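You operate a simulated robot arm through the tools that you are given. There is no shell and no other tool.

You are at the controls of a simulated robot arm. One attempt, no reset.

TASK
Slide the rail tray to the inner mark, clamp it and stand the grey roller in it.
Fine: the rail lever frees the tray and holds it again. Set down upright: what you pick out. Where these are worked on the way, their far stop is far enough and under half their travel is too little: rail lever.

Only the result counts: the job must be done as asked and must still hold three seconds after the hand-in. Knocking over, shifting, dropping, spilling or breaking anything else fails it.

THE ROBOT
A 7-joint arm with a two-finger parallel gripper, fixed in place. Base frame: the origin is on the floor under the middle of its stand, x ahead of it, y to its left, z up; the work surface is at about z = 860. Lengths are in mm, angles in degrees, forces in N, time in s.
With the tool pointing down near the work surface it reaches from about 100 to 640 mm from the base axis. Its first joint turns from -66.0 to 66.0 degrees. Payload 1.57 kg.
The TCP is the grasp point between the finger pads, 30 mm short of the fingertips. In the tool frame z runs along the fingers and y along their closing line. Largest opening 80 mm; finger width 17, thickness 12; the body of the gripper, 40 by 82 mm, starts 80 mm behind the TCP.
Orientation is told as [roll, pitch, yaw] about the base's x, y, z axes, in that order, counted from this pose: with the fingers straight down and closing along the base's y, the tool's x points along the base's -x, its y along +y and its z along -z.

THE INTERFACE
- The arm moves only by the tool move_arm. Its argument "rows" is a list of rows, each a list of 6 numbers: the shift along the tool's x, y, z in units of 150 mm (1.0 is 150 mm), then the turn, a rotation vector about the tool's x, y, z in units of 45 degrees (1.0 is 45 degrees). In form: [[x, y, z, wx, wy, wz], ...]. A call has 1 to 20 rows; each row is the pose to reach, as a shift and turn from the pose commanded when the call began, along the tool's axes at that moment. "jaw" is the opening in per cent of the stroke, from 0 (shut) to 100 (fully open), set as the call begins (left out, the last holds). A call with a number of a shift or a turn outside -1 to 1 is refused whole. A row lasts 0.2 s, in which the tool goes at most 50 mm and 8.6 degrees; a call with a longer step from one row to the next is refused whole, and so is a gripper value outside its range. A pose out of reach is approached as far as the arm can. The call stops where the force on the tool passes 70 N (or 10 N more than at its start, if that is more) or the arm is blocked; 0.2 s more then pass. The fingers move at their own pace (about 72 mm/s each) and stop on an object; they squeeze with about 30 N. The grip force told is the motor's: it shows also when the fingers shut on nothing. Time passes only in rows, and 0.2 s behind the last, so rows that repeat a pose let the fingers close. It gives the time, the measured TCP pose, the force on the tool (base axes), the opening and the grip force at its end, in the units of the frame above (readings bear some noise), with the torque about the TCP (base axes, N m) and any sound that the robot's microphone picked up.
- Cameras (640 x 400 px; columns grow to the right, rows downward): "scene" is fixed at [54.2, 430.1, 1420.2]; the picture's right is [-0.79, -0.61, 0.00], its down [-0.37, 0.47, -0.80] and it looks along [0.49, -0.63, -0.60] (base axes); focal length 339 px, centre (320, 200). "wrist" rides on the gripper at [72, -7, -122] in the tool frame; the picture's right is [0.09, 1.00, 0.00], its down [-0.84, 0.08, -0.54] and it looks along [-0.54, 0.05, 0.84] (tool axes); focal length 238 px, centre (320, 200). There is no depth. A picture from a camera that has moved, and an enlarged one, comes with that camera's place and axes in the base frame and with its lens.
- camera(camera): a new picture of that camera. No time passes.
- enlarge(camera, box): a new picture of the part [left, top, right, bottom] of that camera's present view, enlarged. No time passes.
- job_done(): hands the job in; it is judged then, once.

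Places have to be worked out from the pictures, the camera data and where the tool is seen. Open the gripper and draw the arm clear of the work before you hand the job in, unless the task says otherwise.

The tools are called after "Call:" as name(argument=value, ...) on one line, values as JSON. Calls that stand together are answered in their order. move_arm: Moves the arm, as the interface text tells. Its arguments: {"type":"object","properties":{"rows":{"type":"array"},"jaw":{"type":"number"}},"required":["rows"]} The other tools are called the same way: camera (camera) takes a picture; enlarge (camera, box) takes an enlarged picture of a part of a camera's view; job_done () hands the job in.

At the start:

```text
clock: 0.0
tool_pos: [380.6, -74.4, 1172.8]
orientation: [0.1, 0.1, -0.1]
force: [-0.3, 0.3, 0.6]
ft_torque: [0.02, 0.01, 0.0]
width: 79.7
gripper_force: 0.0
```

scene: 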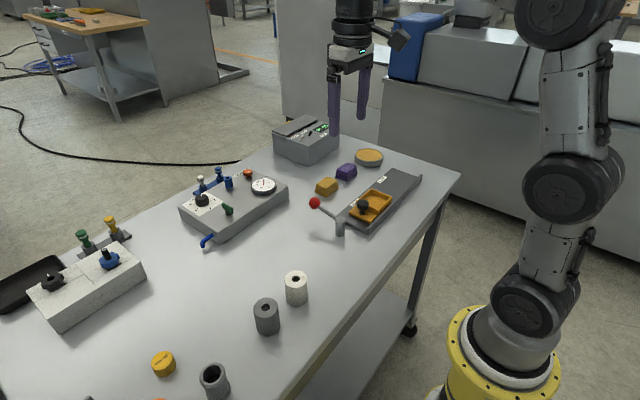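
wrist: 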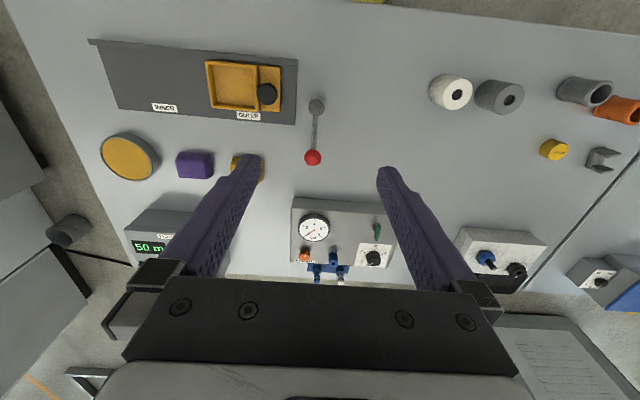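

I start by looking closer at the rail, the lever and the rollers before moving anything.

Call:
enlarge(camera="wrist", box=[80, 20, 340, 182])

Call:
enlarge(camera="scene", box=[290, 140, 450, 240])

Call:
enlarge(camera="scene", box=[130, 250, 370, 400])

Call:
enlarge(camera="wrist", box=[400, 40, 640, 190])

```text
2.46 times, centred on (210, 101) of wrist
camera zoom: at [308.4, -82.6, 1294.7], right [-0.09, 1.0, 0.0], down [0.84, 0.08, 0.54], along [0.54, 0.05, -0.84], focal length 587 px, centre (591, 444)
```

zoom: 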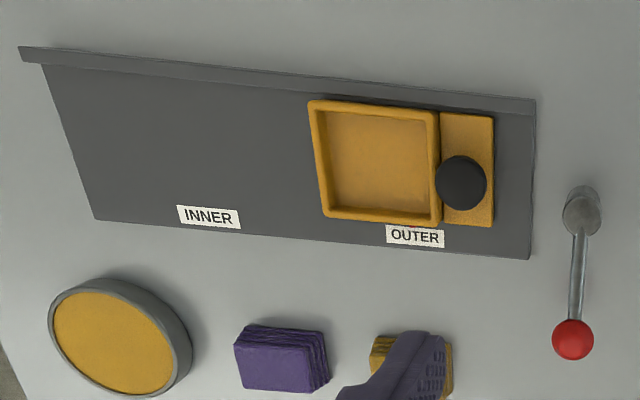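

```text
4.00 times, centred on (370, 190) of scene
camera zoom: at [54.2, 430.1, 1420.2], right [-0.79, -0.61, 0.0], down [-0.37, 0.47, -0.8], along [0.49, -0.63, -0.6], focal length 1357 px, centre (120, 240)
```

zoom: 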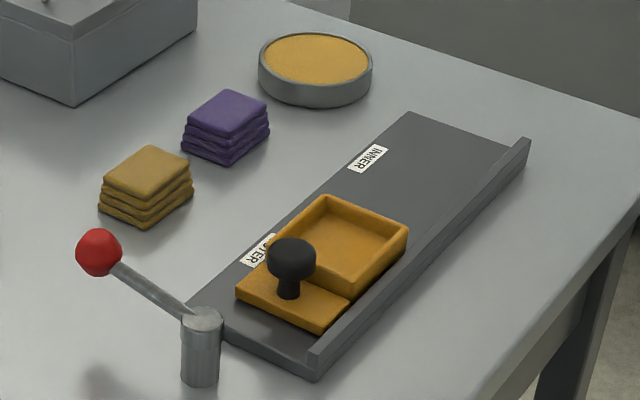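

```text
2.67 times, centred on (250, 325) of scene
camera zoom: at [54.2, 430.1, 1420.2], right [-0.79, -0.61, 0.0], down [-0.37, 0.47, -0.8], along [0.49, -0.63, -0.6], focal length 905 px, centre (507, -133)
```

zoom: 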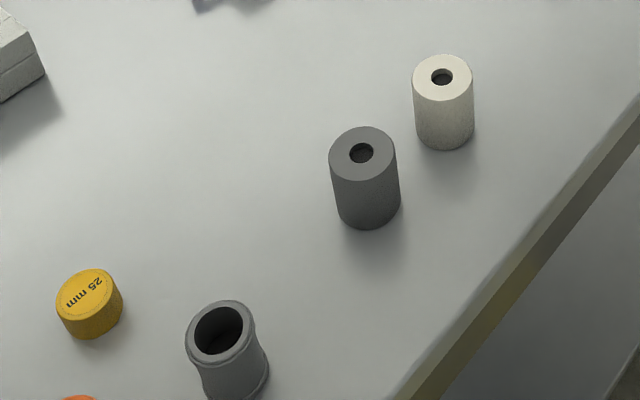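

```text
2.67 times, centred on (520, 115) of wrist
camera zoom: at [308.4, -82.6, 1294.7], right [-0.09, 1.0, 0.0], down [0.84, 0.08, 0.54], along [0.54, 0.05, -0.84], focal length 636 px, centre (-213, 427)
```

zoom: 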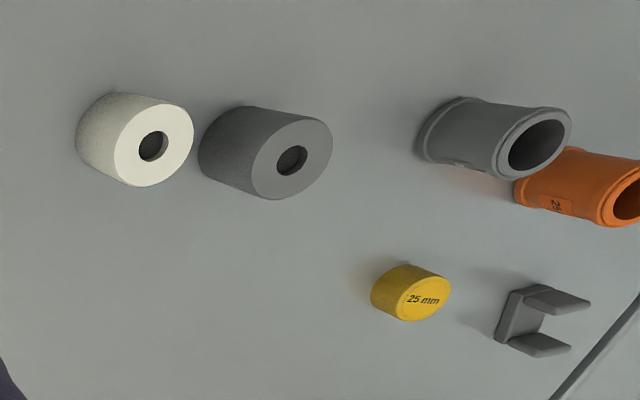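

The grey roller (dark, with a bore) stands near (350, 204), its top at z≈917. The lever post is near (387, -82) with its ball near (467, -80, 917). The tray is at OUTER with its knob near (376, -157, 909). I move down a bit over the rail for a closer look.

Call:
move_arm(rows=[[0.1, -0.15, 0.2, 0, 0, 0], [0.2, -0.3, 0.4, 0, 0, 0], [0.2, -0.4, 0.6, 0, 0, 0], [0.2, -0.4, 0.6, 0, 0, 0]])

Call:
camera(camera="wrist")

Call:
camera(camera="scene")

```text
clock: 1.0
tool_pos: [349.5, -134.8, 1083.0]
orientation: [0.1, 0.0, 0.0]
force: [-0.4, 0.4, -0.1]
ft_torque: [0.01, 0.0, -0.01]
width: 79.8
gripper_force: 0.1
```

```text
taken
camera wrist: at [277.7, -142.0, 1203.8], right [-0.09, 1.0, 0.0], down [0.84, 0.08, 0.54], along [0.54, 0.05, -0.84], focal length 238 px, centre (320, 200)
```

wrist: 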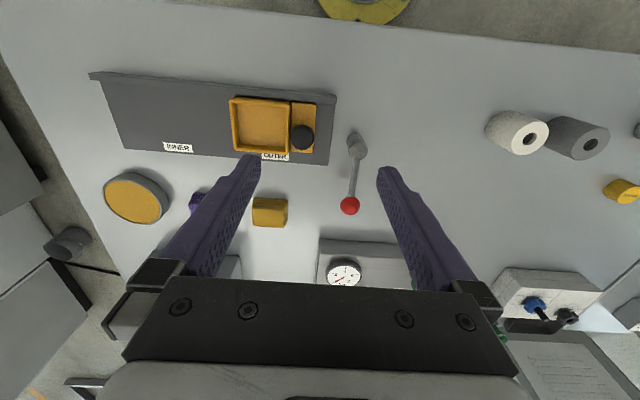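

```text
taken
```

scene: 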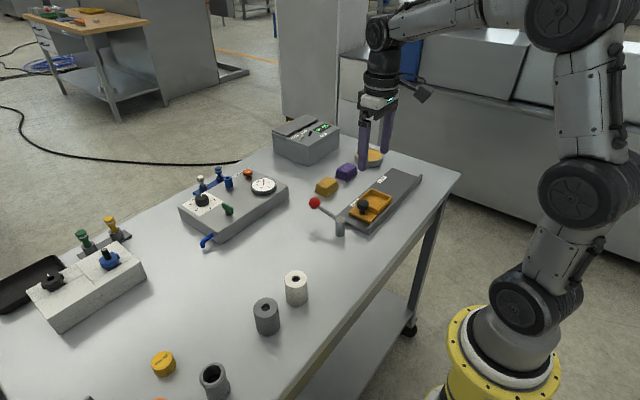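

The rail sits in the upper part of the wrist view; I enlarge it to measure tray, labels and lever.

Call:
enlarge(camera="wrist", box=[80, 60, 400, 260])

Call:
enlarge(camera="wrist", box=[220, 80, 400, 192])

```text
2.00 times, centred on (240, 160) of wrist
camera zoom: at [277.7, -142.0, 1203.8], right [-0.09, 1.0, 0.0], down [0.84, 0.08, 0.54], along [0.54, 0.05, -0.84], focal length 477 px, centre (480, 280)
```

zoom: 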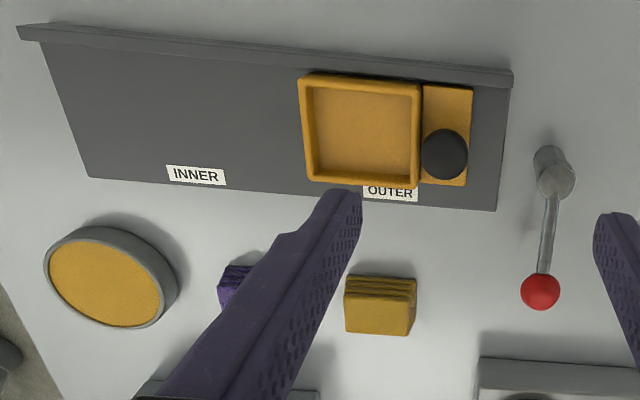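

```text
3.56 times, centred on (310, 136) of wrist
camera zoom: at [277.7, -142.0, 1203.8], right [-0.09, 1.0, 0.0], down [0.84, 0.08, 0.54], along [0.54, 0.05, -0.84], focal length 848 px, centre (356, 428)
```

zoom: 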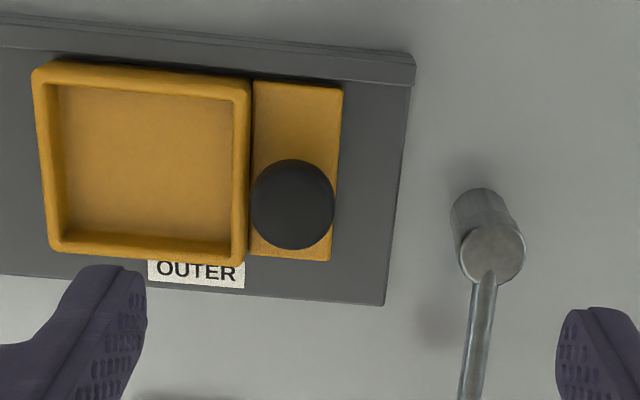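

The lever post is at (389, -81), its arm pointing to +x with the ball near (468, -80, 917); free space is on its +y side, so I expect it to swing that way. I shut the fingers and go to beside the ball on its -y side.

Call:
move_arm(rows=[[-0.2, 0.04, 0.1, 0, 0, 0], [-0.4, 0.08, 0.2, 0, 0, 0], [-0.6, 0.11, 0.35, 0, 0, 0], [-0.787, 0.13, 0.55, 0, 0, 0], [-0.787, 0.13, 0.55, 0, 0, 0]], jaw=0)

Call:
camera(camera="wrist")

Call:
enlarge(camera="scene", box=[290, 120, 450, 240])

```text
clock: 2.2
tool_pos: [469.0, -117.6, 1002.0]
orientation: [0.0, 0.1, 0.0]
force: [0.0, -0.9, -0.2]
ft_torque: [0.0, -0.02, 0.0]
width: 0.0
gripper_force: 21.3
```

```text
taken
camera wrist: at [397.4, -124.6, 1123.1], right [-0.09, 1.0, 0.0], down [0.84, 0.08, 0.54], along [0.54, 0.05, -0.84], focal length 238 px, centre (320, 200)
```

wrist: 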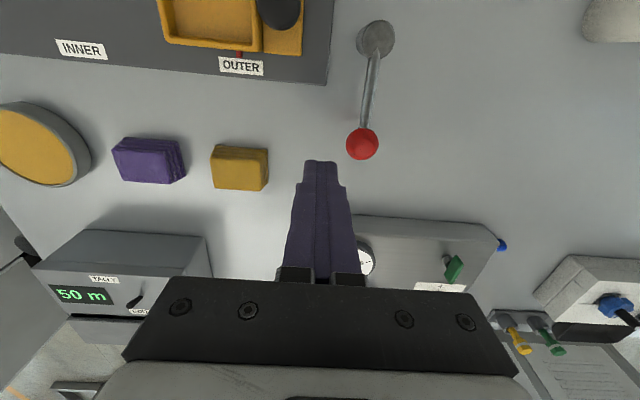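

```text
3.33 times, centred on (370, 180) of scene
camera zoom: at [54.2, 430.1, 1420.2], right [-0.79, -0.61, 0.0], down [-0.37, 0.47, -0.8], along [0.49, -0.63, -0.6], focal length 1131 px, centre (153, 267)
```

zoom: 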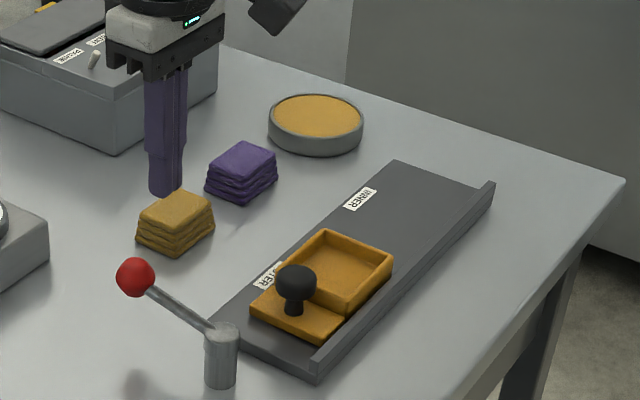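

I notice a small red pointer on the tray near the OUTER label; I enlarge it to learn how it lines up, since it must line up with the INNER mark later.

Call:
enlarge(camera="wrist", box=[40, 0, 360, 160])

Call:
enlarge(camera="wrist", box=[200, 30, 280, 80])

```text
2.00 times, centred on (200, 80) of wrist
camera zoom: at [397.4, -124.6, 1123.1], right [-0.09, 1.0, 0.0], down [0.84, 0.08, 0.54], along [0.54, 0.05, -0.84], focal length 477 px, centre (560, 440)
```

zoom: 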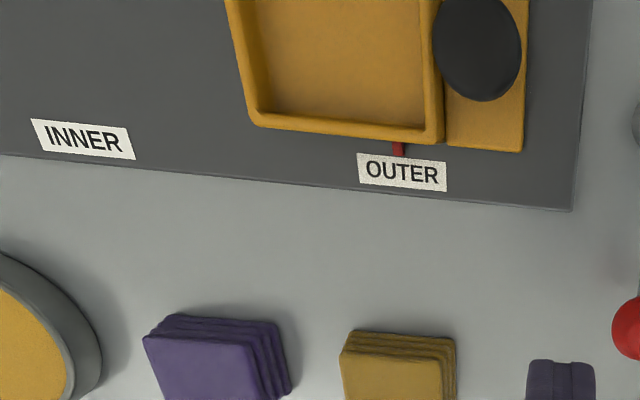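

```text
8.00 times, centred on (240, 55) of wrist
camera zoom: at [397.4, -124.6, 1123.1], right [-0.09, 1.0, 0.0], down [0.84, 0.08, 0.54], along [0.54, 0.05, -0.84], focal length 1907 px, centre (960, 1360)
```

zoom: 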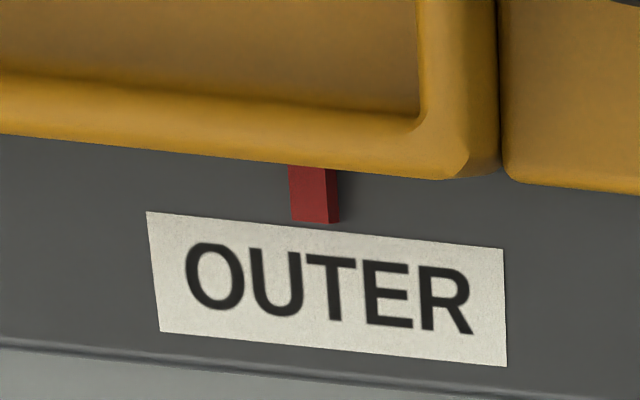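

The pointer sits exactly on the OUTER label's centre (y≈-196.4) and the INNER label's centre is at y≈-337, so the travel is about 140 mm. Now I lower the shut fingers beside the ball and then nudge it toward +y, watching the force.

Call:
move_arm(rows=[[0, 0, 0.2, 0, 0, 0], [0, 0, 0.4, 0, 0, 0], [0, 0, 0.467, 0, 0, 0], [0, 0, 0.467, 0, 0, 0]])

Call:
move_arm(rows=[[0, 0.03, 0, 0, 0, 0], [0, 0.06, 0, 0, 0, 0], [0, 0.09, 0, 0, 0, 0], [0, 0.12, 0, 0, 0, 0], [0, 0.15, 0, 0, 0, 0], [0, 0.17, 0, 0, 0, 0]])

Call:
camera(camera="wrist")

Call:
enlarge(camera="scene", box=[290, 120, 450, 240])

```text
clock: 3.2
tool_pos: [468.3, -116.1, 930.8]
orientation: [0.1, 0.0, 0.0]
force: [-0.6, -0.4, 0.2]
ft_torque: [-0.02, -0.01, -0.03]
width: 0.2
gripper_force: 21.2
```

```text
clock: 4.6
tool_pos: [467.8, -90.0, 931.8]
orientation: [0.1, 0.1, 0.0]
force: [0.2, -1.4, -1.2]
ft_torque: [-0.03, -0.01, -0.02]
width: 0.0
gripper_force: 21.5
```

```text
taken
camera wrist: at [396.5, -97.0, 1053.7], right [-0.09, 1.0, 0.0], down [0.84, 0.08, 0.54], along [0.54, 0.05, -0.84], focal length 238 px, centre (320, 200)
```

wrist: 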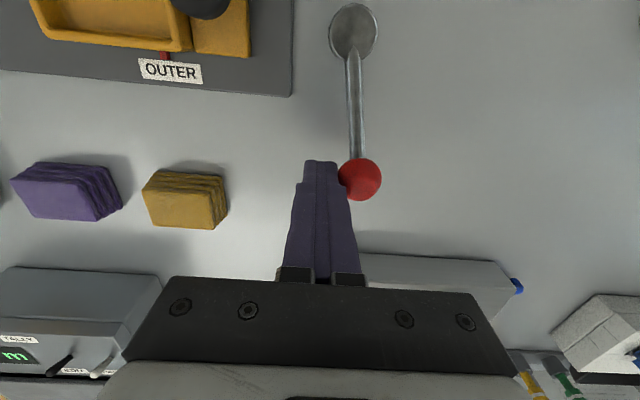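

```text
3.33 times, centred on (370, 180) of scene
camera zoom: at [54.2, 430.1, 1420.3], right [-0.79, -0.61, 0.0], down [-0.37, 0.47, -0.8], along [0.49, -0.63, -0.6], focal length 1131 px, centre (153, 267)
```

zoom: 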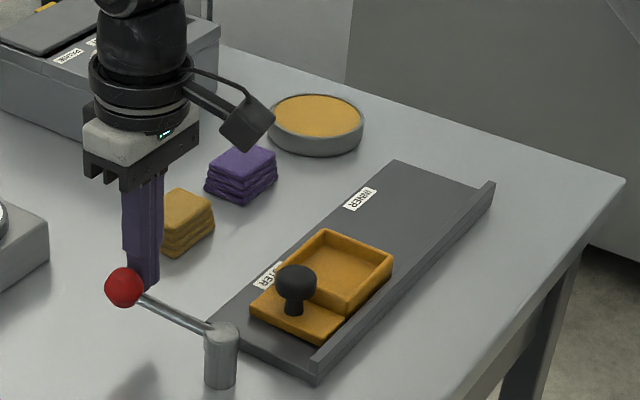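

The lever swings easily toward +y (about 1.5 N). I follow the ball's arc around the post, pushing on until a stop shows.

Call:
move_arm(rows=[[-0.012, 0.045, 0, 0, 0, 0], [-0.018, 0.085, 0, 0, 0, 0], [-0.014, 0.134, 0, 0, 0, 0], [-0.005, 0.181, 0, 0, 0, 0], [0.008, 0.228, 0, 0, 0, 0], [0.025, 0.272, 0, 0, 0, 0], [0.046, 0.315, 0, 0, 0, 0], [0.07, 0.357, 0, 0, 0, 0]])

Call:
camera(camera="wrist")

Call:
enlarge(camera="scene", box=[290, 120, 450, 240])

```text
clock: 6.4
tool_pos: [458.3, -36.2, 930.7]
orientation: [0.0, 0.0, 0.2]
force: [0.4, -1.0, -0.3]
ft_torque: [-0.04, 0.01, 0.01]
width: 0.1
gripper_force: 21.2
```

```text
taken
camera wrist: at [385.9, -43.1, 1053.7], right [-0.09, 1.0, 0.0], down [0.84, 0.08, 0.54], along [0.54, 0.05, -0.84], focal length 238 px, centre (320, 200)
```

wrist: 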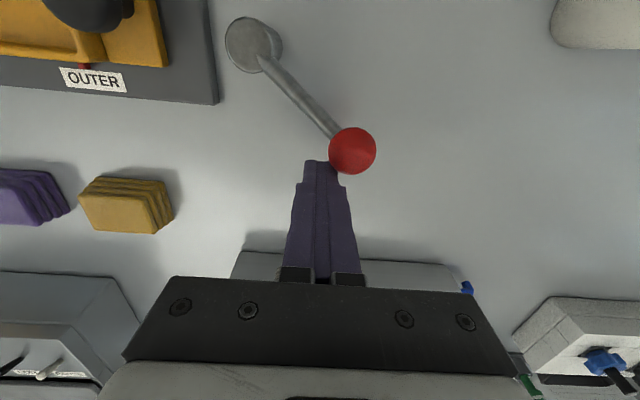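

```text
3.33 times, centred on (370, 180) of scene
camera zoom: at [54.2, 430.1, 1420.3], right [-0.79, -0.61, 0.0], down [-0.37, 0.47, -0.8], along [0.49, -0.63, -0.6], focal length 1131 px, centre (153, 267)
```

zoom: 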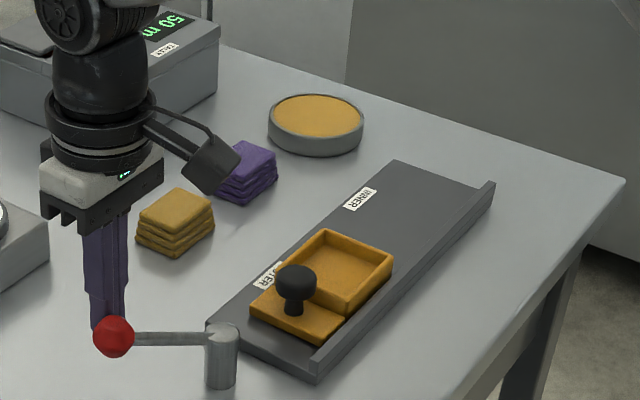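

The lever is at about 50° and still moving freely; I go on along the arc.

Call:
move_arm(rows=[[0.03, 0.038, 0, 0, 0, 0], [0.059, 0.075, 0, 0, 0, 0], [0.095, 0.109, 0, 0, 0, 0], [0.13, 0.139, 0, 0, 0, 0], [0.171, 0.166, 0, 0, 0, 0], [0.212, 0.19, 0, 0, 0, 0], [0.257, 0.21, 0, 0, 0, 0], [0.301, 0.226, 0, 0, 0, 0]])

Call:
camera(camera="wrist")

Call:
enlarge(camera="scene", box=[290, 120, 450, 240])

```text
clock: 7.9
tool_pos: [437.5, -13.0, 935.8]
orientation: [-0.5, -2.5, 0.1]
force: [10.3, -6.0, -1.0]
ft_torque: [-0.13, -0.25, 0.04]
width: 0.0
gripper_force: 21.8
stopped in row 7: the force on the tool passed its limit at 74 N (the readings are from after the stop); the commanded pose is now the measured one
```

```text
taken
camera wrist: at [360.2, -19.6, 1053.6], right [-0.09, 1.0, -0.01], down [0.81, 0.09, 0.58], along [0.58, 0.04, -0.82], focal length 238 px, centre (320, 200)
```

wrist: 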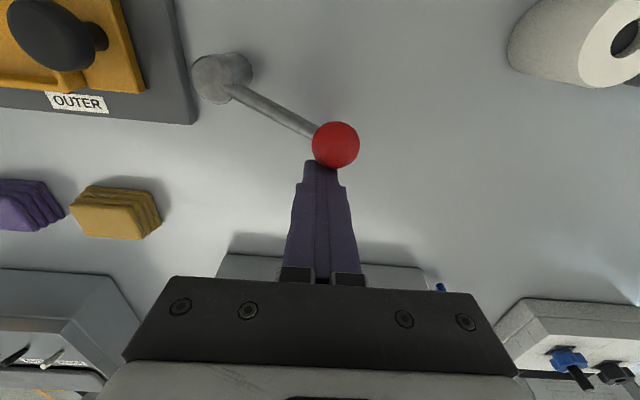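

```text
3.33 times, centred on (370, 180) of scene
camera zoom: at [54.4, 430.0, 1420.3], right [-0.79, -0.61, 0.0], down [-0.37, 0.47, -0.8], along [0.49, -0.63, -0.6], focal length 1131 px, centre (153, 267)
```

zoom: 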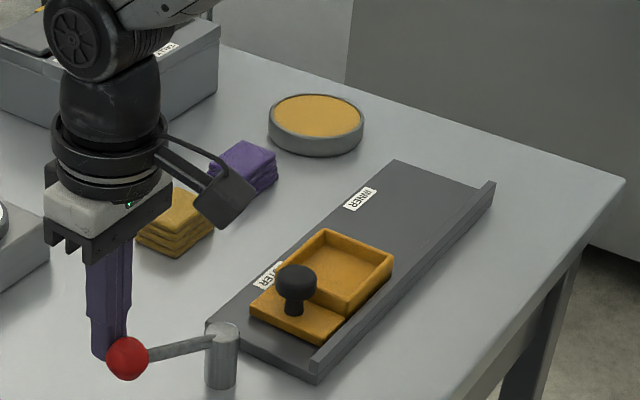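

The push met a hard stop with the ball at about (417, -8), i.e. roughly 69° of turn — the lever's far stop. I back off the lever, straighten the tool and rise.

Call:
move_arm(rows=[[-0.08, -0.04, 0, 0, 0, 0], [-0.16, -0.08, 0, -0.011, 0.055, 0], [-0.16, -0.08, -0.2, -0.011, 0.055, 0], [-0.16, -0.08, -0.5, -0.011, 0.055, 0], [-0.16, -0.08, -0.5, -0.011, 0.055, 0]])

Call:
camera(camera="wrist")

Call:
enlarge(camera="scene", box=[290, 120, 450, 240])

```text
clock: 9.1
tool_pos: [459.1, -23.4, 1010.1]
orientation: [-0.1, 0.5, 0.1]
force: [0.7, -0.5, 0.3]
ft_torque: [0.01, 0.03, -0.01]
width: 0.0
gripper_force: 22.1
```

```text
taken
camera wrist: at [387.7, -31.1, 1132.5], right [-0.09, 1.0, 0.0], down [0.84, 0.08, 0.54], along [0.53, 0.05, -0.84], focal length 238 px, centre (320, 200)
```

wrist: 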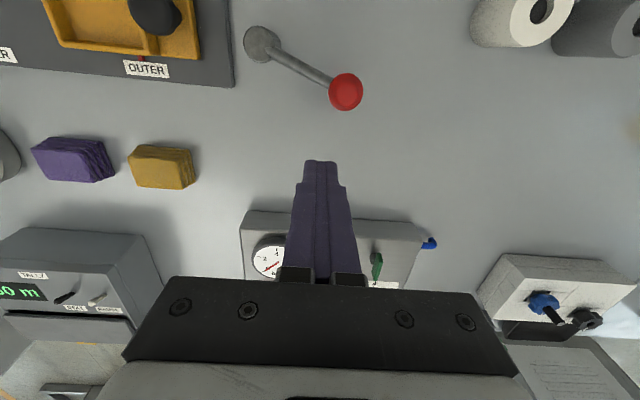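

```text
3.33 times, centred on (370, 180) of scene
camera zoom: at [54.2, 430.1, 1420.2], right [-0.79, -0.61, 0.0], down [-0.37, 0.47, -0.8], along [0.49, -0.63, -0.6], focal length 1131 px, centre (153, 267)
```

zoom: 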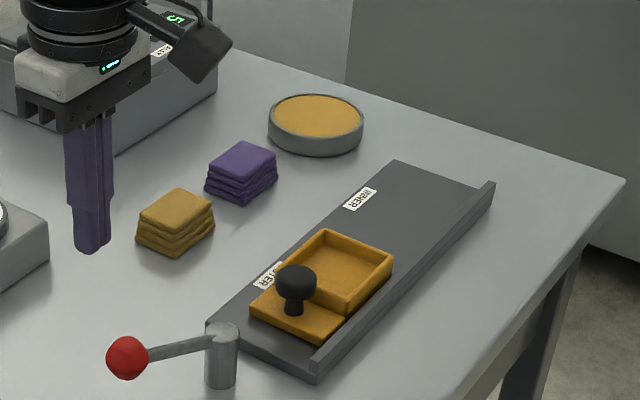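

The lever stays at its far stop. Now I move over the tray's knob at (375.5, -156), opening the jaw to about 48 mm, and check alignment from above.

Call:
move_arm(rows=[[0.12, -0.18, 0, 0, 0, 0], [0.24, -0.37, 0, 0, 0, 0], [0.36, -0.56, 0.02, 0, 0, 0], [0.48, -0.74, 0.08, 0, -0.011, 0], [0.557, -0.884, 0.16, 0, -0.011, 0], [0.557, -0.884, 0.2, 0, -0.011, 0], [0.557, -0.884, 0.2, 0, -0.011, 0]], jaw=60)

Call:
camera(camera="wrist")

Call:
enlarge(camera="scene", box=[290, 120, 450, 240])

```text
clock: 10.7
tool_pos: [371.5, -157.3, 980.9]
orientation: [-0.1, -0.1, 0.1]
force: [0.0, -0.2, 0.2]
ft_torque: [0.0, -0.03, 0.01]
width: 48.2
gripper_force: 0.1
```

```text
taken
camera wrist: at [298.9, -163.7, 1101.8], right [-0.09, 1.0, 0.0], down [0.84, 0.08, 0.54], along [0.54, 0.05, -0.84], focal length 238 px, centre (320, 200)
```

wrist: 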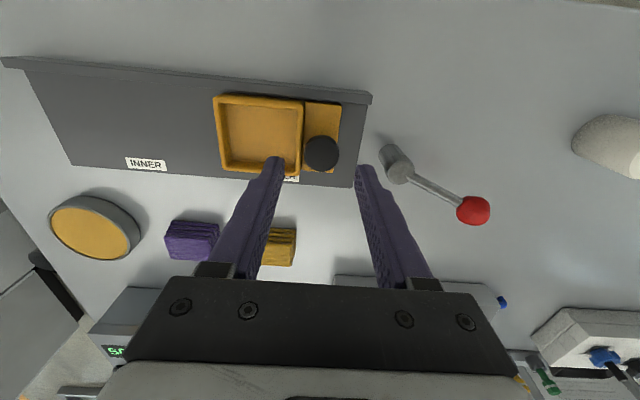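

```text
3.33 times, centred on (370, 180) of scene
camera zoom: at [54.2, 430.1, 1420.2], right [-0.79, -0.61, 0.0], down [-0.37, 0.47, -0.8], along [0.49, -0.63, -0.6], focal length 1131 px, centre (153, 267)
```

zoom: 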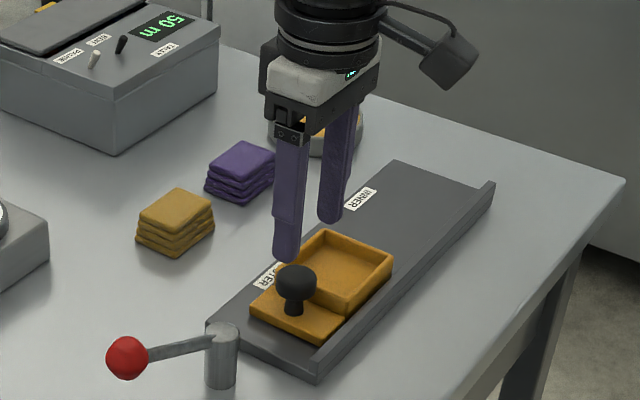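

The tool is 4 mm short in x of the knob (≈375, -156). I correct that and come down until the fingertips straddle the knob head just above the tray rim (TCP z≈925).

Call:
move_arm(rows=[[-0.024, 0.008, 0.1, 0, 0, 0], [-0.024, 0.008, 0.2, 0, 0, 0], [-0.024, 0.008, 0.3, 0, 0, 0], [-0.024, 0.008, 0.367, 0, 0, 0], [-0.024, 0.008, 0.367, 0, 0, 0]])

Call:
enlarge(camera="wrist", box=[160, 20, 480, 220])

Call:
enlarge(camera="scene", box=[330, 150, 430, 230])

```text
clock: 11.9
tool_pos: [374.1, -156.1, 926.3]
orientation: [-0.1, -0.2, 0.0]
force: [0.2, -0.8, 0.9]
ft_torque: [0.0, -0.01, 0.0]
width: 48.0
gripper_force: 0.1
```

```text
2.00 times, centred on (320, 120) of wrist
camera zoom: at [301.8, -164.4, 1047.9], right [-0.09, 1.0, 0.0], down [0.84, 0.08, 0.54], along [0.54, 0.05, -0.84], focal length 477 px, centre (320, 360)
```

zoom: 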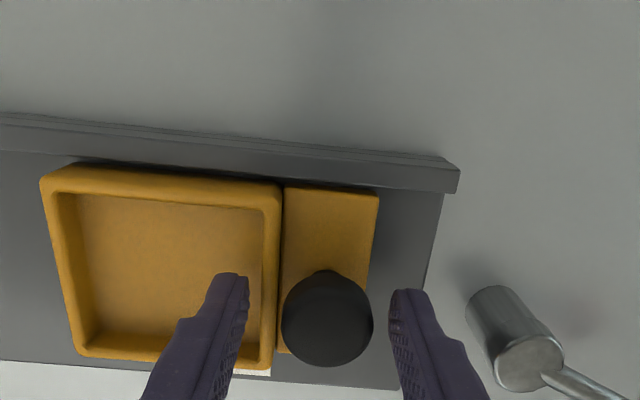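

```text
5.00 times, centred on (380, 190) of scene
camera zoom: at [54.2, 430.1, 1420.2], right [-0.79, -0.61, 0.0], down [-0.37, 0.47, -0.8], along [0.49, -0.63, -0.6], focal length 1697 px, centre (20, 250)
```

zoom: 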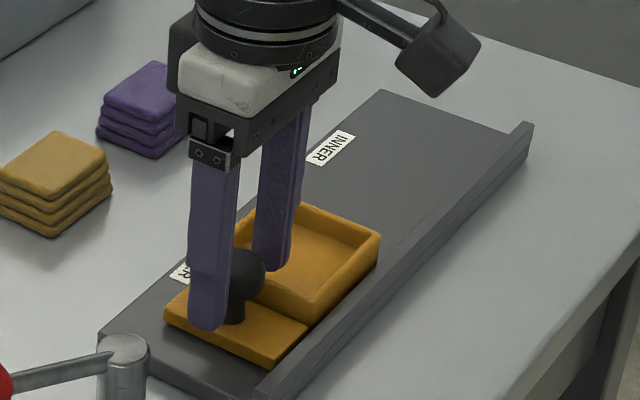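

The fingers straddle the knob head cleanly, with the tip of the inner finger above the tray rim. I close on it.

Call:
move_arm(rows=[[0, 0, 0, 0, 0, 0], [0, 0, 0, 0, 0, 0], [0, 0, 0, 0, 0, 0]], jaw=0)

Call:
enlarge(camera="wrist", box=[160, 20, 480, 220])

```text
clock: 12.7
tool_pos: [374.6, -158.8, 925.4]
orientation: [-0.2, -0.1, 0.0]
force: [-1.0, -16.6, -6.0]
ft_torque: [-0.93, -0.09, -0.35]
width: 37.3
gripper_force: 43.2
```

```text
2.00 times, centred on (320, 120) of wrist
camera zoom: at [301.7, -165.5, 1047.9], right [-0.09, 1.0, 0.0], down [0.84, 0.08, 0.54], along [0.54, 0.05, -0.84], focal length 477 px, centre (320, 360)
```

zoom: 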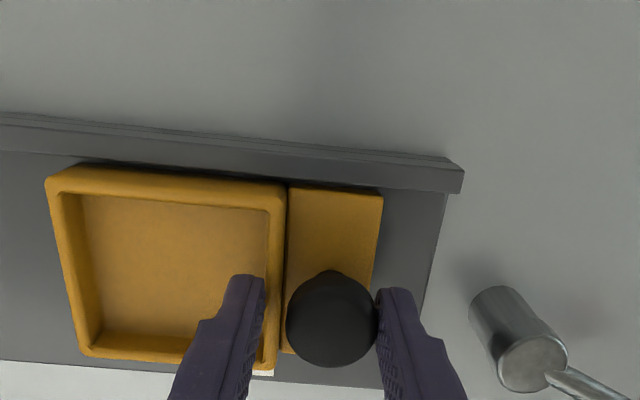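

The jaw stopped at 37 mm: the outer finger is on the knob and the inner one on the inside of the tray's wall, so it holds the tray both ways. I try a short slow pull toward -y to see whether the tray is free.

Call:
move_arm(rows=[[0, -0.02, 0, 0, 0, 0], [0, -0.04, 0, 0, 0, 0], [0, -0.06, 0, 0, 0, 0], [0, -0.08, 0, 0, 0, 0], [0, -0.1, 0, 0, 0, 0], [0, -0.12, 0, 0, 0, 0]])

Call:
camera(camera="wrist")

Call:
enlarge(camera="scene", box=[330, 150, 430, 230])

```text
clock: 14.1
tool_pos: [374.6, -173.5, 926.6]
orientation: [0.0, 0.2, 0.1]
force: [-26.4, 1.1, 24.0]
ft_torque: [-0.35, 0.21, 0.05]
width: 37.4
gripper_force: 43.0
```

```text
taken
camera wrist: at [302.6, -180.7, 1048.1], right [-0.09, 1.0, 0.0], down [0.84, 0.08, 0.54], along [0.54, 0.05, -0.84], focal length 238 px, centre (320, 200)
```

wrist: 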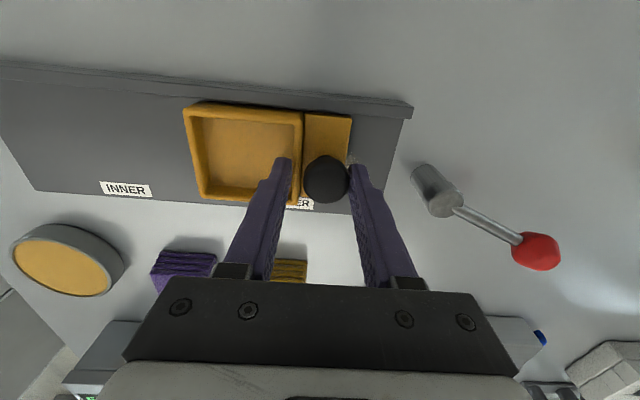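

```text
5.00 times, centred on (380, 190) of scene
camera zoom: at [53.2, 430.3, 1420.2], right [-0.79, -0.61, 0.0], down [-0.37, 0.47, -0.8], along [0.49, -0.63, -0.6], focal length 1697 px, centre (20, 250)
```

zoom: 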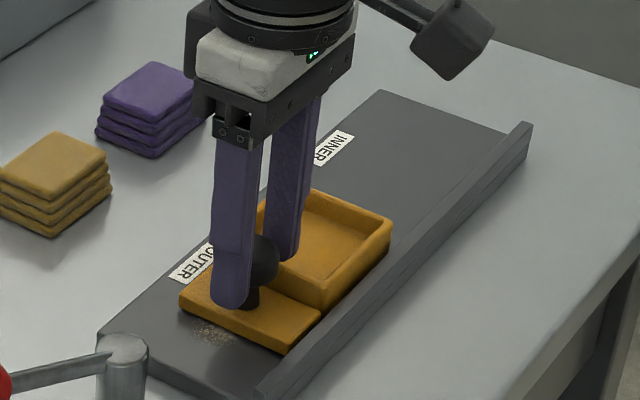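

The tray came along about 15 mm, so it is free, but there is a sideways/up force of about 25 N and a speckled patch has appeared on the rail. I look closer before going on.

Call:
enlarge(camera="scene", box=[355, 190, 395, 220])

Call:
enlarge(camera="wrist", box=[240, 90, 440, 220])

```text
13.33 times, centred on (375, 205) of scene
camera zoom: at [53.2, 430.3, 1420.2], right [-0.79, -0.61, 0.0], down [-0.37, 0.47, -0.8], along [0.49, -0.63, -0.6], focal length 4525 px, centre (-413, 133)
```

zoom: 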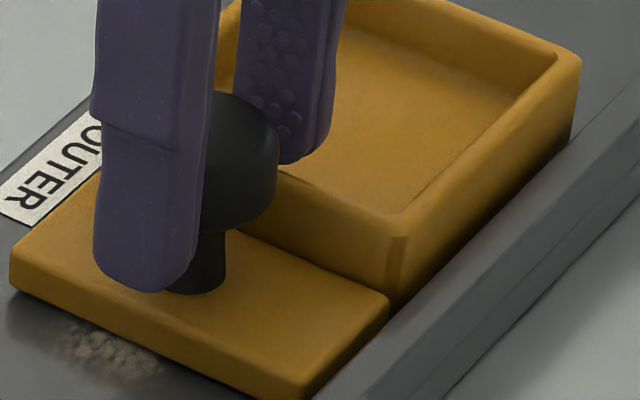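

```text
3.08 times, centred on (340, 155) of wrist
camera zoom: at [302.6, -180.7, 1048.1], right [-0.09, 1.0, 0.0], down [0.84, 0.08, 0.54], along [0.54, 0.05, -0.84], focal length 733 px, centre (258, 338)
```

zoom: 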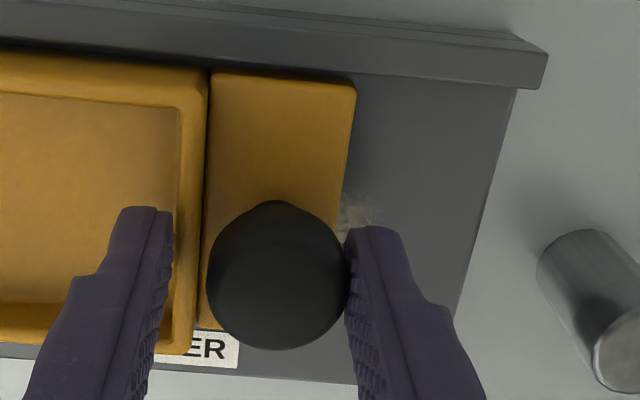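

The tray slides; the patch is just an old mark on the rail that the tray had covered. To avoid side load I ease the jaw to about 44 mm so that the outer finger only pushes the knob, and check that the force vanishes.

Call:
move_arm(rows=[[0, 0, 0, 0, 0, 0], [0, 0, 0, 0, 0, 0]], jaw=55)

Call:
enlarge(camera="wrist", box=[80, 80, 440, 305])

```text
clock: 14.7
tool_pos: [377.4, -171.9, 924.0]
orientation: [0.0, -0.1, 0.2]
force: [-0.1, 0.7, 0.2]
ft_torque: [0.0, 0.01, -0.02]
width: 43.8
gripper_force: 0.1
```

```text
1.78 times, centred on (260, 192) of wrist
camera zoom: at [304.4, -180.6, 1046.7], right [-0.09, 1.0, 0.0], down [0.84, 0.08, 0.54], along [0.54, 0.05, -0.84], focal length 424 px, centre (427, 213)
```

zoom: 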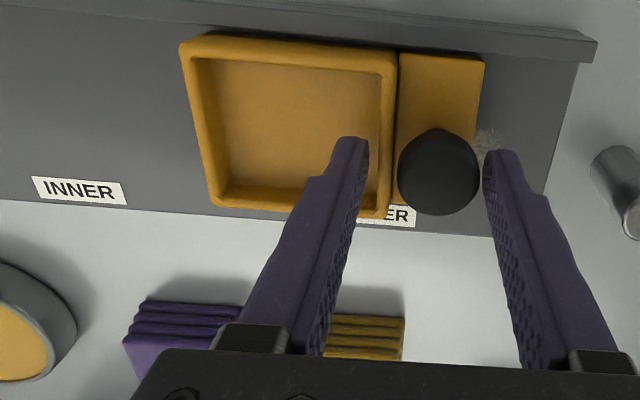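

Forces are gone and the tray is loosely enclosed. I push it along -y in small steps, stopping short of the mark for a measurement.

Call:
move_arm(rows=[[0.005, -0.047, 0, 0, 0, 0], [0.01, -0.094, 0, 0, 0, 0], [0.01, -0.141, 0, 0, 0, 0], [0.01, -0.188, 0, 0, 0, 0], [0.01, -0.235, 0, 0, 0, 0], [0.01, -0.282, 0, 0, 0, 0], [0.01, -0.329, 0, 0, 0, 0], [0.01, -0.376, 0, 0, 0, 0], [0.01, -0.423, 0, 0, 0, 0], [0.01, -0.47, 0, 0, 0, 0], [0.01, -0.517, 0, 0, 0, 0], [0.01, -0.564, 0, 0, 0, 0], [0.01, -0.611, 0, 0, 0, 0], [0.01, -0.658, 0, 0, 0, 0], [0.01, -0.705, 0, 0, 0, 0], [0.01, -0.745, 0, 0, 0, 0], [0.01, -0.775, 0, 0, 0, 0]])

Call:
camera(camera="wrist")

Call:
enlarge(camera="scene", box=[330, 130, 450, 220])

```text
clock: 18.3
tool_pos: [374.3, -291.4, 924.6]
orientation: [-0.1, -0.1, 0.0]
force: [-0.9, 1.4, 0.0]
ft_torque: [0.01, 0.0, 0.02]
width: 45.6
gripper_force: 0.9
```

```text
taken
camera wrist: at [302.6, -298.0, 1047.1], right [-0.09, 1.0, 0.0], down [0.84, 0.08, 0.54], along [0.54, 0.05, -0.84], focal length 238 px, centre (320, 200)
```

wrist: 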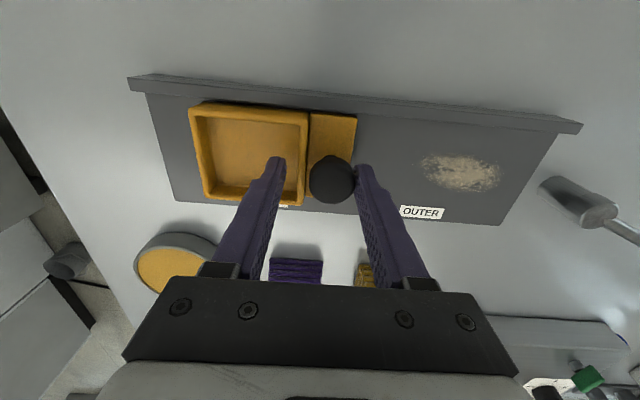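

```text
4.44 times, centred on (390, 175) of scene
camera zoom: at [54.1, 430.1, 1420.2], right [-0.79, -0.61, 0.0], down [-0.37, 0.47, -0.8], along [0.49, -0.63, -0.6], focal length 1508 px, centre (9, 311)
```

zoom: 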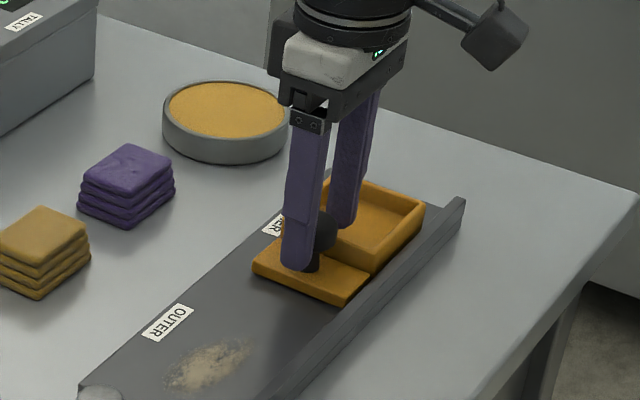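

The knob is now near y=-284, so the pointer should be near -324 with about 13 mm to go. I enlarge the region around the INNER label to check.

Call:
enlarge(camera="wrist", box=[170, 90, 370, 215])

Call:
enlarge(camera="scene", box=[370, 160, 430, 205])

```text
3.20 times, centred on (270, 152) of wrist
camera zoom: at [302.6, -298.0, 1047.1], right [-0.09, 1.0, 0.0], down [0.84, 0.08, 0.54], along [0.54, 0.05, -0.84], focal length 763 px, centre (480, 352)
```

zoom: 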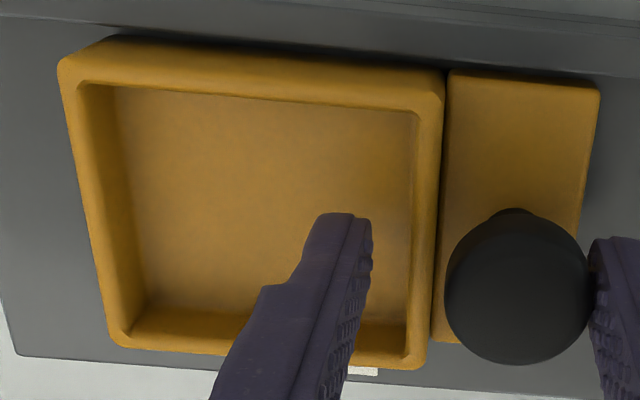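

```text
8.89 times, centred on (400, 182) of scene
camera zoom: at [54.1, 430.1, 1420.2], right [-0.79, -0.61, 0.0], down [-0.37, 0.47, -0.8], along [0.49, -0.63, -0.6], focal length 3016 px, centre (-391, 356)
```

zoom: 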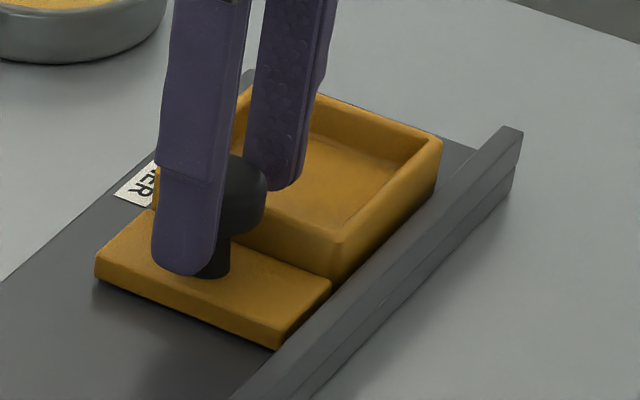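

I push another 10 mm slowly, then rise a little to see the pointer against the mark.

Call:
move_arm(rows=[[0, -0.02, 0, 0, 0, 0], [0, -0.04, 0, 0, 0, 0], [0, -0.055, 0, 0, 0, 0], [0, -0.067, 0, 0, 0, 0], [0, -0.067, 0, 0, 0, 0]])

Call:
move_arm(rows=[[0, 0.015, 0, 0, 0, 0], [0.05, 0.015, -0.2, 0, 0, 0], [0.2, 0.015, -0.5, 0, 0, 0], [0.35, 0.015, -0.7, 0, 0, 0], [0.5, 0.015, -0.7, 0, 0, 0], [0.5, 0.015, -0.7, 0, 0, 0]])

Call:
camera(camera="wrist")

Call:
enlarge(camera="wrist", box=[210, 170, 370, 270])

```text
clock: 19.5
tool_pos: [375.5, -299.9, 926.0]
orientation: [-0.1, 0.0, 0.2]
force: [-1.2, 1.7, 0.8]
ft_torque: [0.02, 0.03, 0.02]
width: 45.4
gripper_force: 0.9
```

```text
refused: row 3 steps farther than a row can; nothing moved
```

```text
taken
camera wrist: at [302.8, -307.1, 1046.7], right [-0.09, 1.0, 0.0], down [0.84, 0.08, 0.54], along [0.54, 0.05, -0.84], focal length 238 px, centre (320, 200)
```

wrist: 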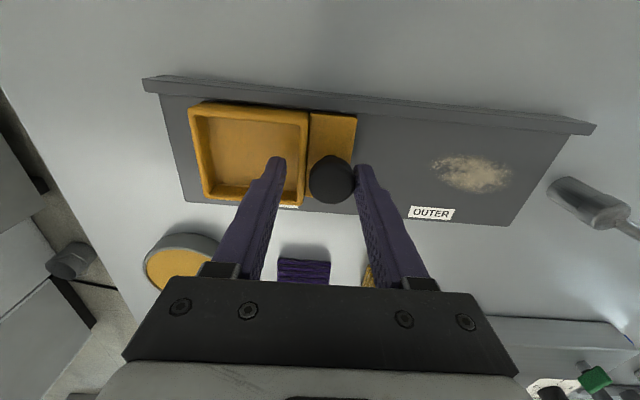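

```text
4.00 times, centred on (290, 220) of wrist
camera zoom: at [302.8, -307.1, 1046.7], right [-0.09, 1.0, 0.0], down [0.84, 0.08, 0.54], along [0.54, 0.05, -0.84], focal length 953 px, centre (440, 120)
```

zoom: 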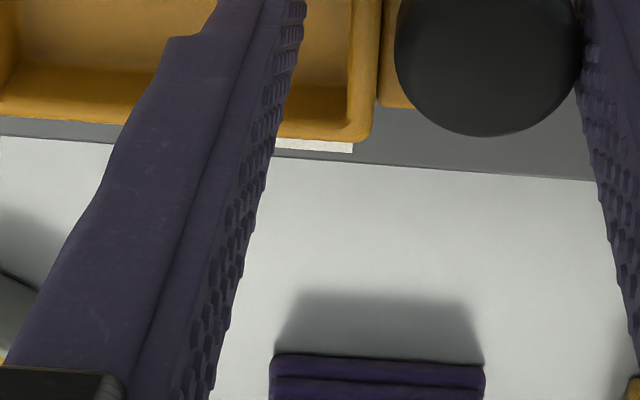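

The lift was refused for too long a step. I back off the knob, rise in smaller steps, and then go to +x, where the camera sees the pointer side of the tray.

Call:
move_arm(rows=[[0, 0.02, 0, 0, 0, 0], [0, 0.02, -0.15, 0, 0, 0], [0, 0.02, -0.4, 0, 0, 0], [-0.2, 0.02, -0.5, 0, 0, 0], [-0.4, 0.02, -0.5, 0, 0, 0], [-0.63, 0.02, -0.5, 0, 0, 0], [-0.63, 0.02, -0.5, 0, 0, 0]])

Call:
camera(camera="wrist")

```text
clock: 21.1
tool_pos: [468.9, -296.6, 1002.5]
orientation: [0.0, -0.1, 0.1]
force: [-0.2, -0.2, 0.5]
ft_torque: [0.01, 0.02, -0.01]
width: 44.1
gripper_force: 0.1
```

```text
taken
camera wrist: at [396.0, -303.2, 1123.1], right [-0.09, 1.0, 0.0], down [0.84, 0.08, 0.54], along [0.54, 0.05, -0.84], focal length 238 px, centre (320, 200)
```

wrist: 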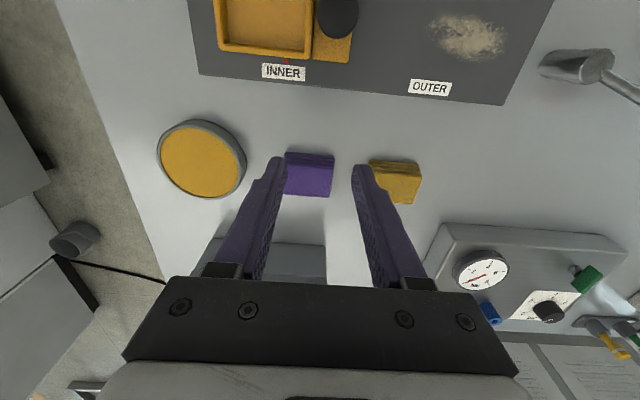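

Now the pointer is visible near the INNER label; I enlarge it to measure the remaining offset.

Call:
enlarge(camera="wrist", box=[250, 40, 330, 90])

Call:
enlarge(camera="scene", box=[370, 150, 430, 205])

```text
8.00 times, centred on (290, 65) of wrist
camera zoom: at [396.0, -303.2, 1123.1], right [-0.09, 1.0, 0.0], down [0.84, 0.08, 0.54], along [0.54, 0.05, -0.84], focal length 1907 px, centre (560, 1280)
```

zoom: 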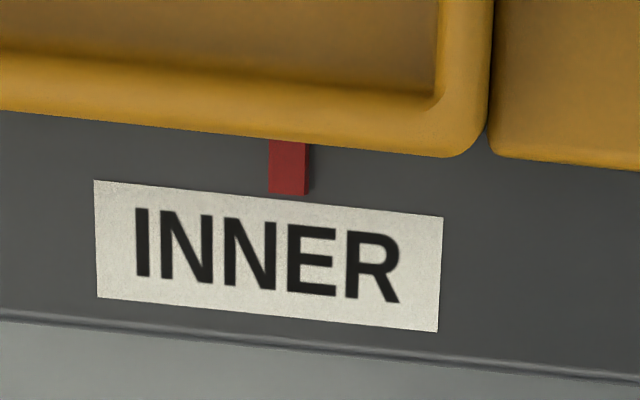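

```text
7.27 times, centred on (400, 178) of scene
camera zoom: at [54.2, 430.1, 1420.2], right [-0.79, -0.61, 0.0], down [-0.37, 0.47, -0.8], along [0.49, -0.63, -0.6], focal length 2468 px, centre (-262, 364)
```

zoom: 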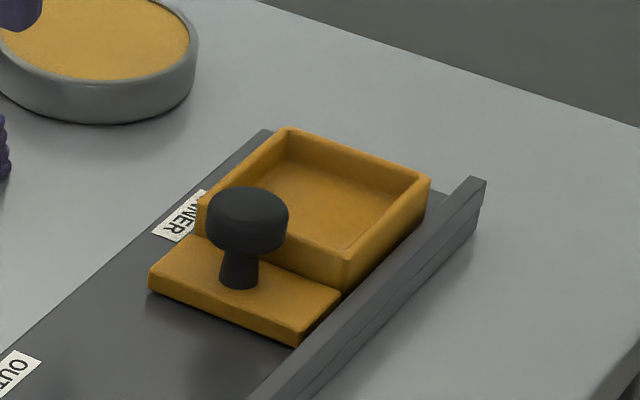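

The pointer sits about 2.2 mm short (toward +y) of the INNER label's centre. I return to the knob by the same path and push 2.2 mm further than before.

Call:
move_arm(rows=[[0.2, 0.0, 0, 0, 0, 0], [0.4, 0.0, 0, 0, 0, 0], [0.63, 0.0, 0, 0, 0, 0], [0.63, 0.0, 0.15, 0, 0, 0], [0.63, 0.0, 0.35, 0, 0, 0], [0.63, 0.0, 0.5, 0, 0, 0], [0.63, 0, 0.5, 0, 0, 0], [0.63, -0.01, 0.5, 0, 0, 0], [0.63, -0.02, 0.5, 0, 0, 0], [0.63, -0.028, 0.5, 0, 0, 0], [0.63, -0.035, 0.5, 0, 0, 0], [0.63, -0.035, 0.5, 0, 0, 0]])

Call:
move_arm(rows=[[0, 0.025, 0, 0, 0, 0], [0, 0.025, -0.15, 0, 0, 0], [0, 0.025, -0.4, 0, 0, 0], [-0.2, 0.025, -0.5, 0, 0, 0], [-0.4, 0.025, -0.5, 0, 0, 0], [-0.63, 0.025, -0.5, 0, 0, 0], [-0.63, 0.025, -0.5, 0, 0, 0]])

Call:
camera(camera="wrist")

Call:
enlarge(camera="wrist", box=[250, 40, 330, 90])

```text
clock: 23.7
tool_pos: [376.6, -301.3, 926.9]
orientation: [-0.1, -0.2, 0.1]
force: [0.3, 2.4, 1.0]
ft_torque: [0.02, -0.02, 0.01]
width: 45.8
gripper_force: 0.8
```

```text
clock: 25.3
tool_pos: [474.4, -297.9, 1001.9]
orientation: [-0.1, -0.1, 0.0]
force: [-0.2, -0.4, -0.4]
ft_torque: [0.01, -0.02, -0.02]
width: 43.9
gripper_force: 0.0
```

```text
taken
camera wrist: at [401.2, -305.0, 1123.7], right [-0.09, 1.0, 0.0], down [0.84, 0.08, 0.54], along [0.54, 0.05, -0.84], focal length 238 px, centre (320, 200)
```

wrist: 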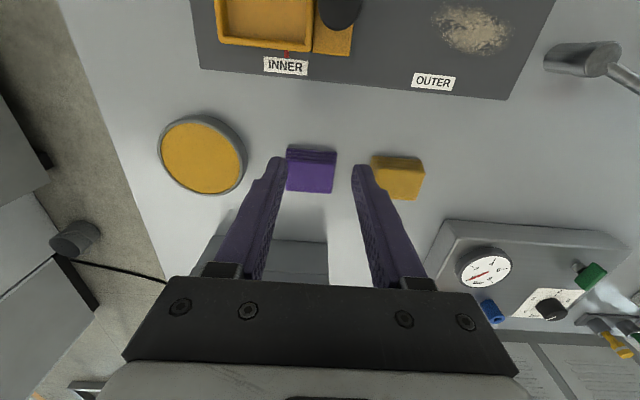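

```text
8.00 times, centred on (290, 65) of wrist
camera zoom: at [401.2, -305.0, 1123.7], right [-0.09, 1.0, 0.0], down [0.84, 0.08, 0.54], along [0.54, 0.05, -0.84], focal length 1907 px, centre (560, 1280)
```

zoom: 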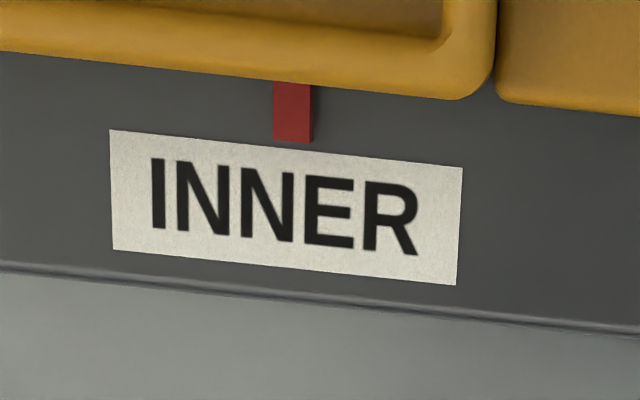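

The pointer is still about 1 mm short of centre. I repeat the same approach with about 1.3 mm more push.

Call:
move_arm(rows=[[0.2, 0.0, 0, 0, 0, 0], [0.4, 0.0, 0, 0, 0, 0], [0.63, 0.0, 0, 0, 0, 0], [0.63, 0.0, 0.15, 0, 0, 0], [0.63, 0.0, 0.35, 0, 0, 0], [0.63, 0.0, 0.5, 0, 0, 0], [0.63, 0, 0.5, 0, 0, 0], [0.63, -0.01, 0.5, 0, 0, 0], [0.63, -0.02, 0.5, 0, 0, 0], [0.63, -0.028, 0.5, 0, 0, 0], [0.63, -0.0345, 0.5, 0, 0, 0], [0.63, -0.0345, 0.5, 0, 0, 0]])

Call:
move_arm(rows=[[0, 0.025, 0, 0, 0, 0], [0, 0.025, -0.15, 0, 0, 0], [0, 0.025, -0.4, 0, 0, 0], [-0.2, 0.025, -0.5, 0, 0, 0], [-0.4, 0.025, -0.5, 0, 0, 0], [-0.63, 0.025, -0.5, 0, 0, 0], [-0.63, 0.025, -0.5, 0, 0, 0]])

Call:
enlarge(camera="wrist", box=[250, 40, 330, 90])

```text
clock: 27.9
tool_pos: [375.0, -303.7, 926.4]
orientation: [-0.1, -0.2, 0.1]
force: [1.3, 4.2, 0.6]
ft_torque: [0.11, -0.02, -0.09]
width: 48.5
gripper_force: 2.4
```

```text
clock: 29.5
tool_pos: [469.5, -303.3, 999.7]
orientation: [-0.1, -0.1, 0.0]
force: [0.5, -0.7, 0.7]
ft_torque: [-0.02, 0.02, -0.01]
width: 43.9
gripper_force: 0.1
```

```text
8.00 times, centred on (290, 65) of wrist
camera zoom: at [397.7, -310.6, 1121.9], right [-0.09, 1.0, 0.0], down [0.84, 0.08, 0.54], along [0.54, 0.05, -0.84], focal length 1907 px, centre (560, 1280)
```

zoom: 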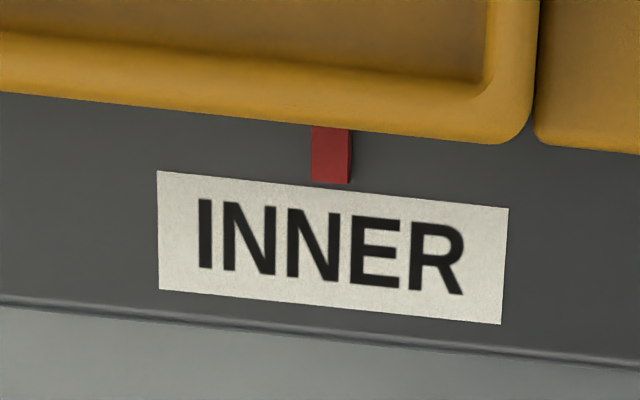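

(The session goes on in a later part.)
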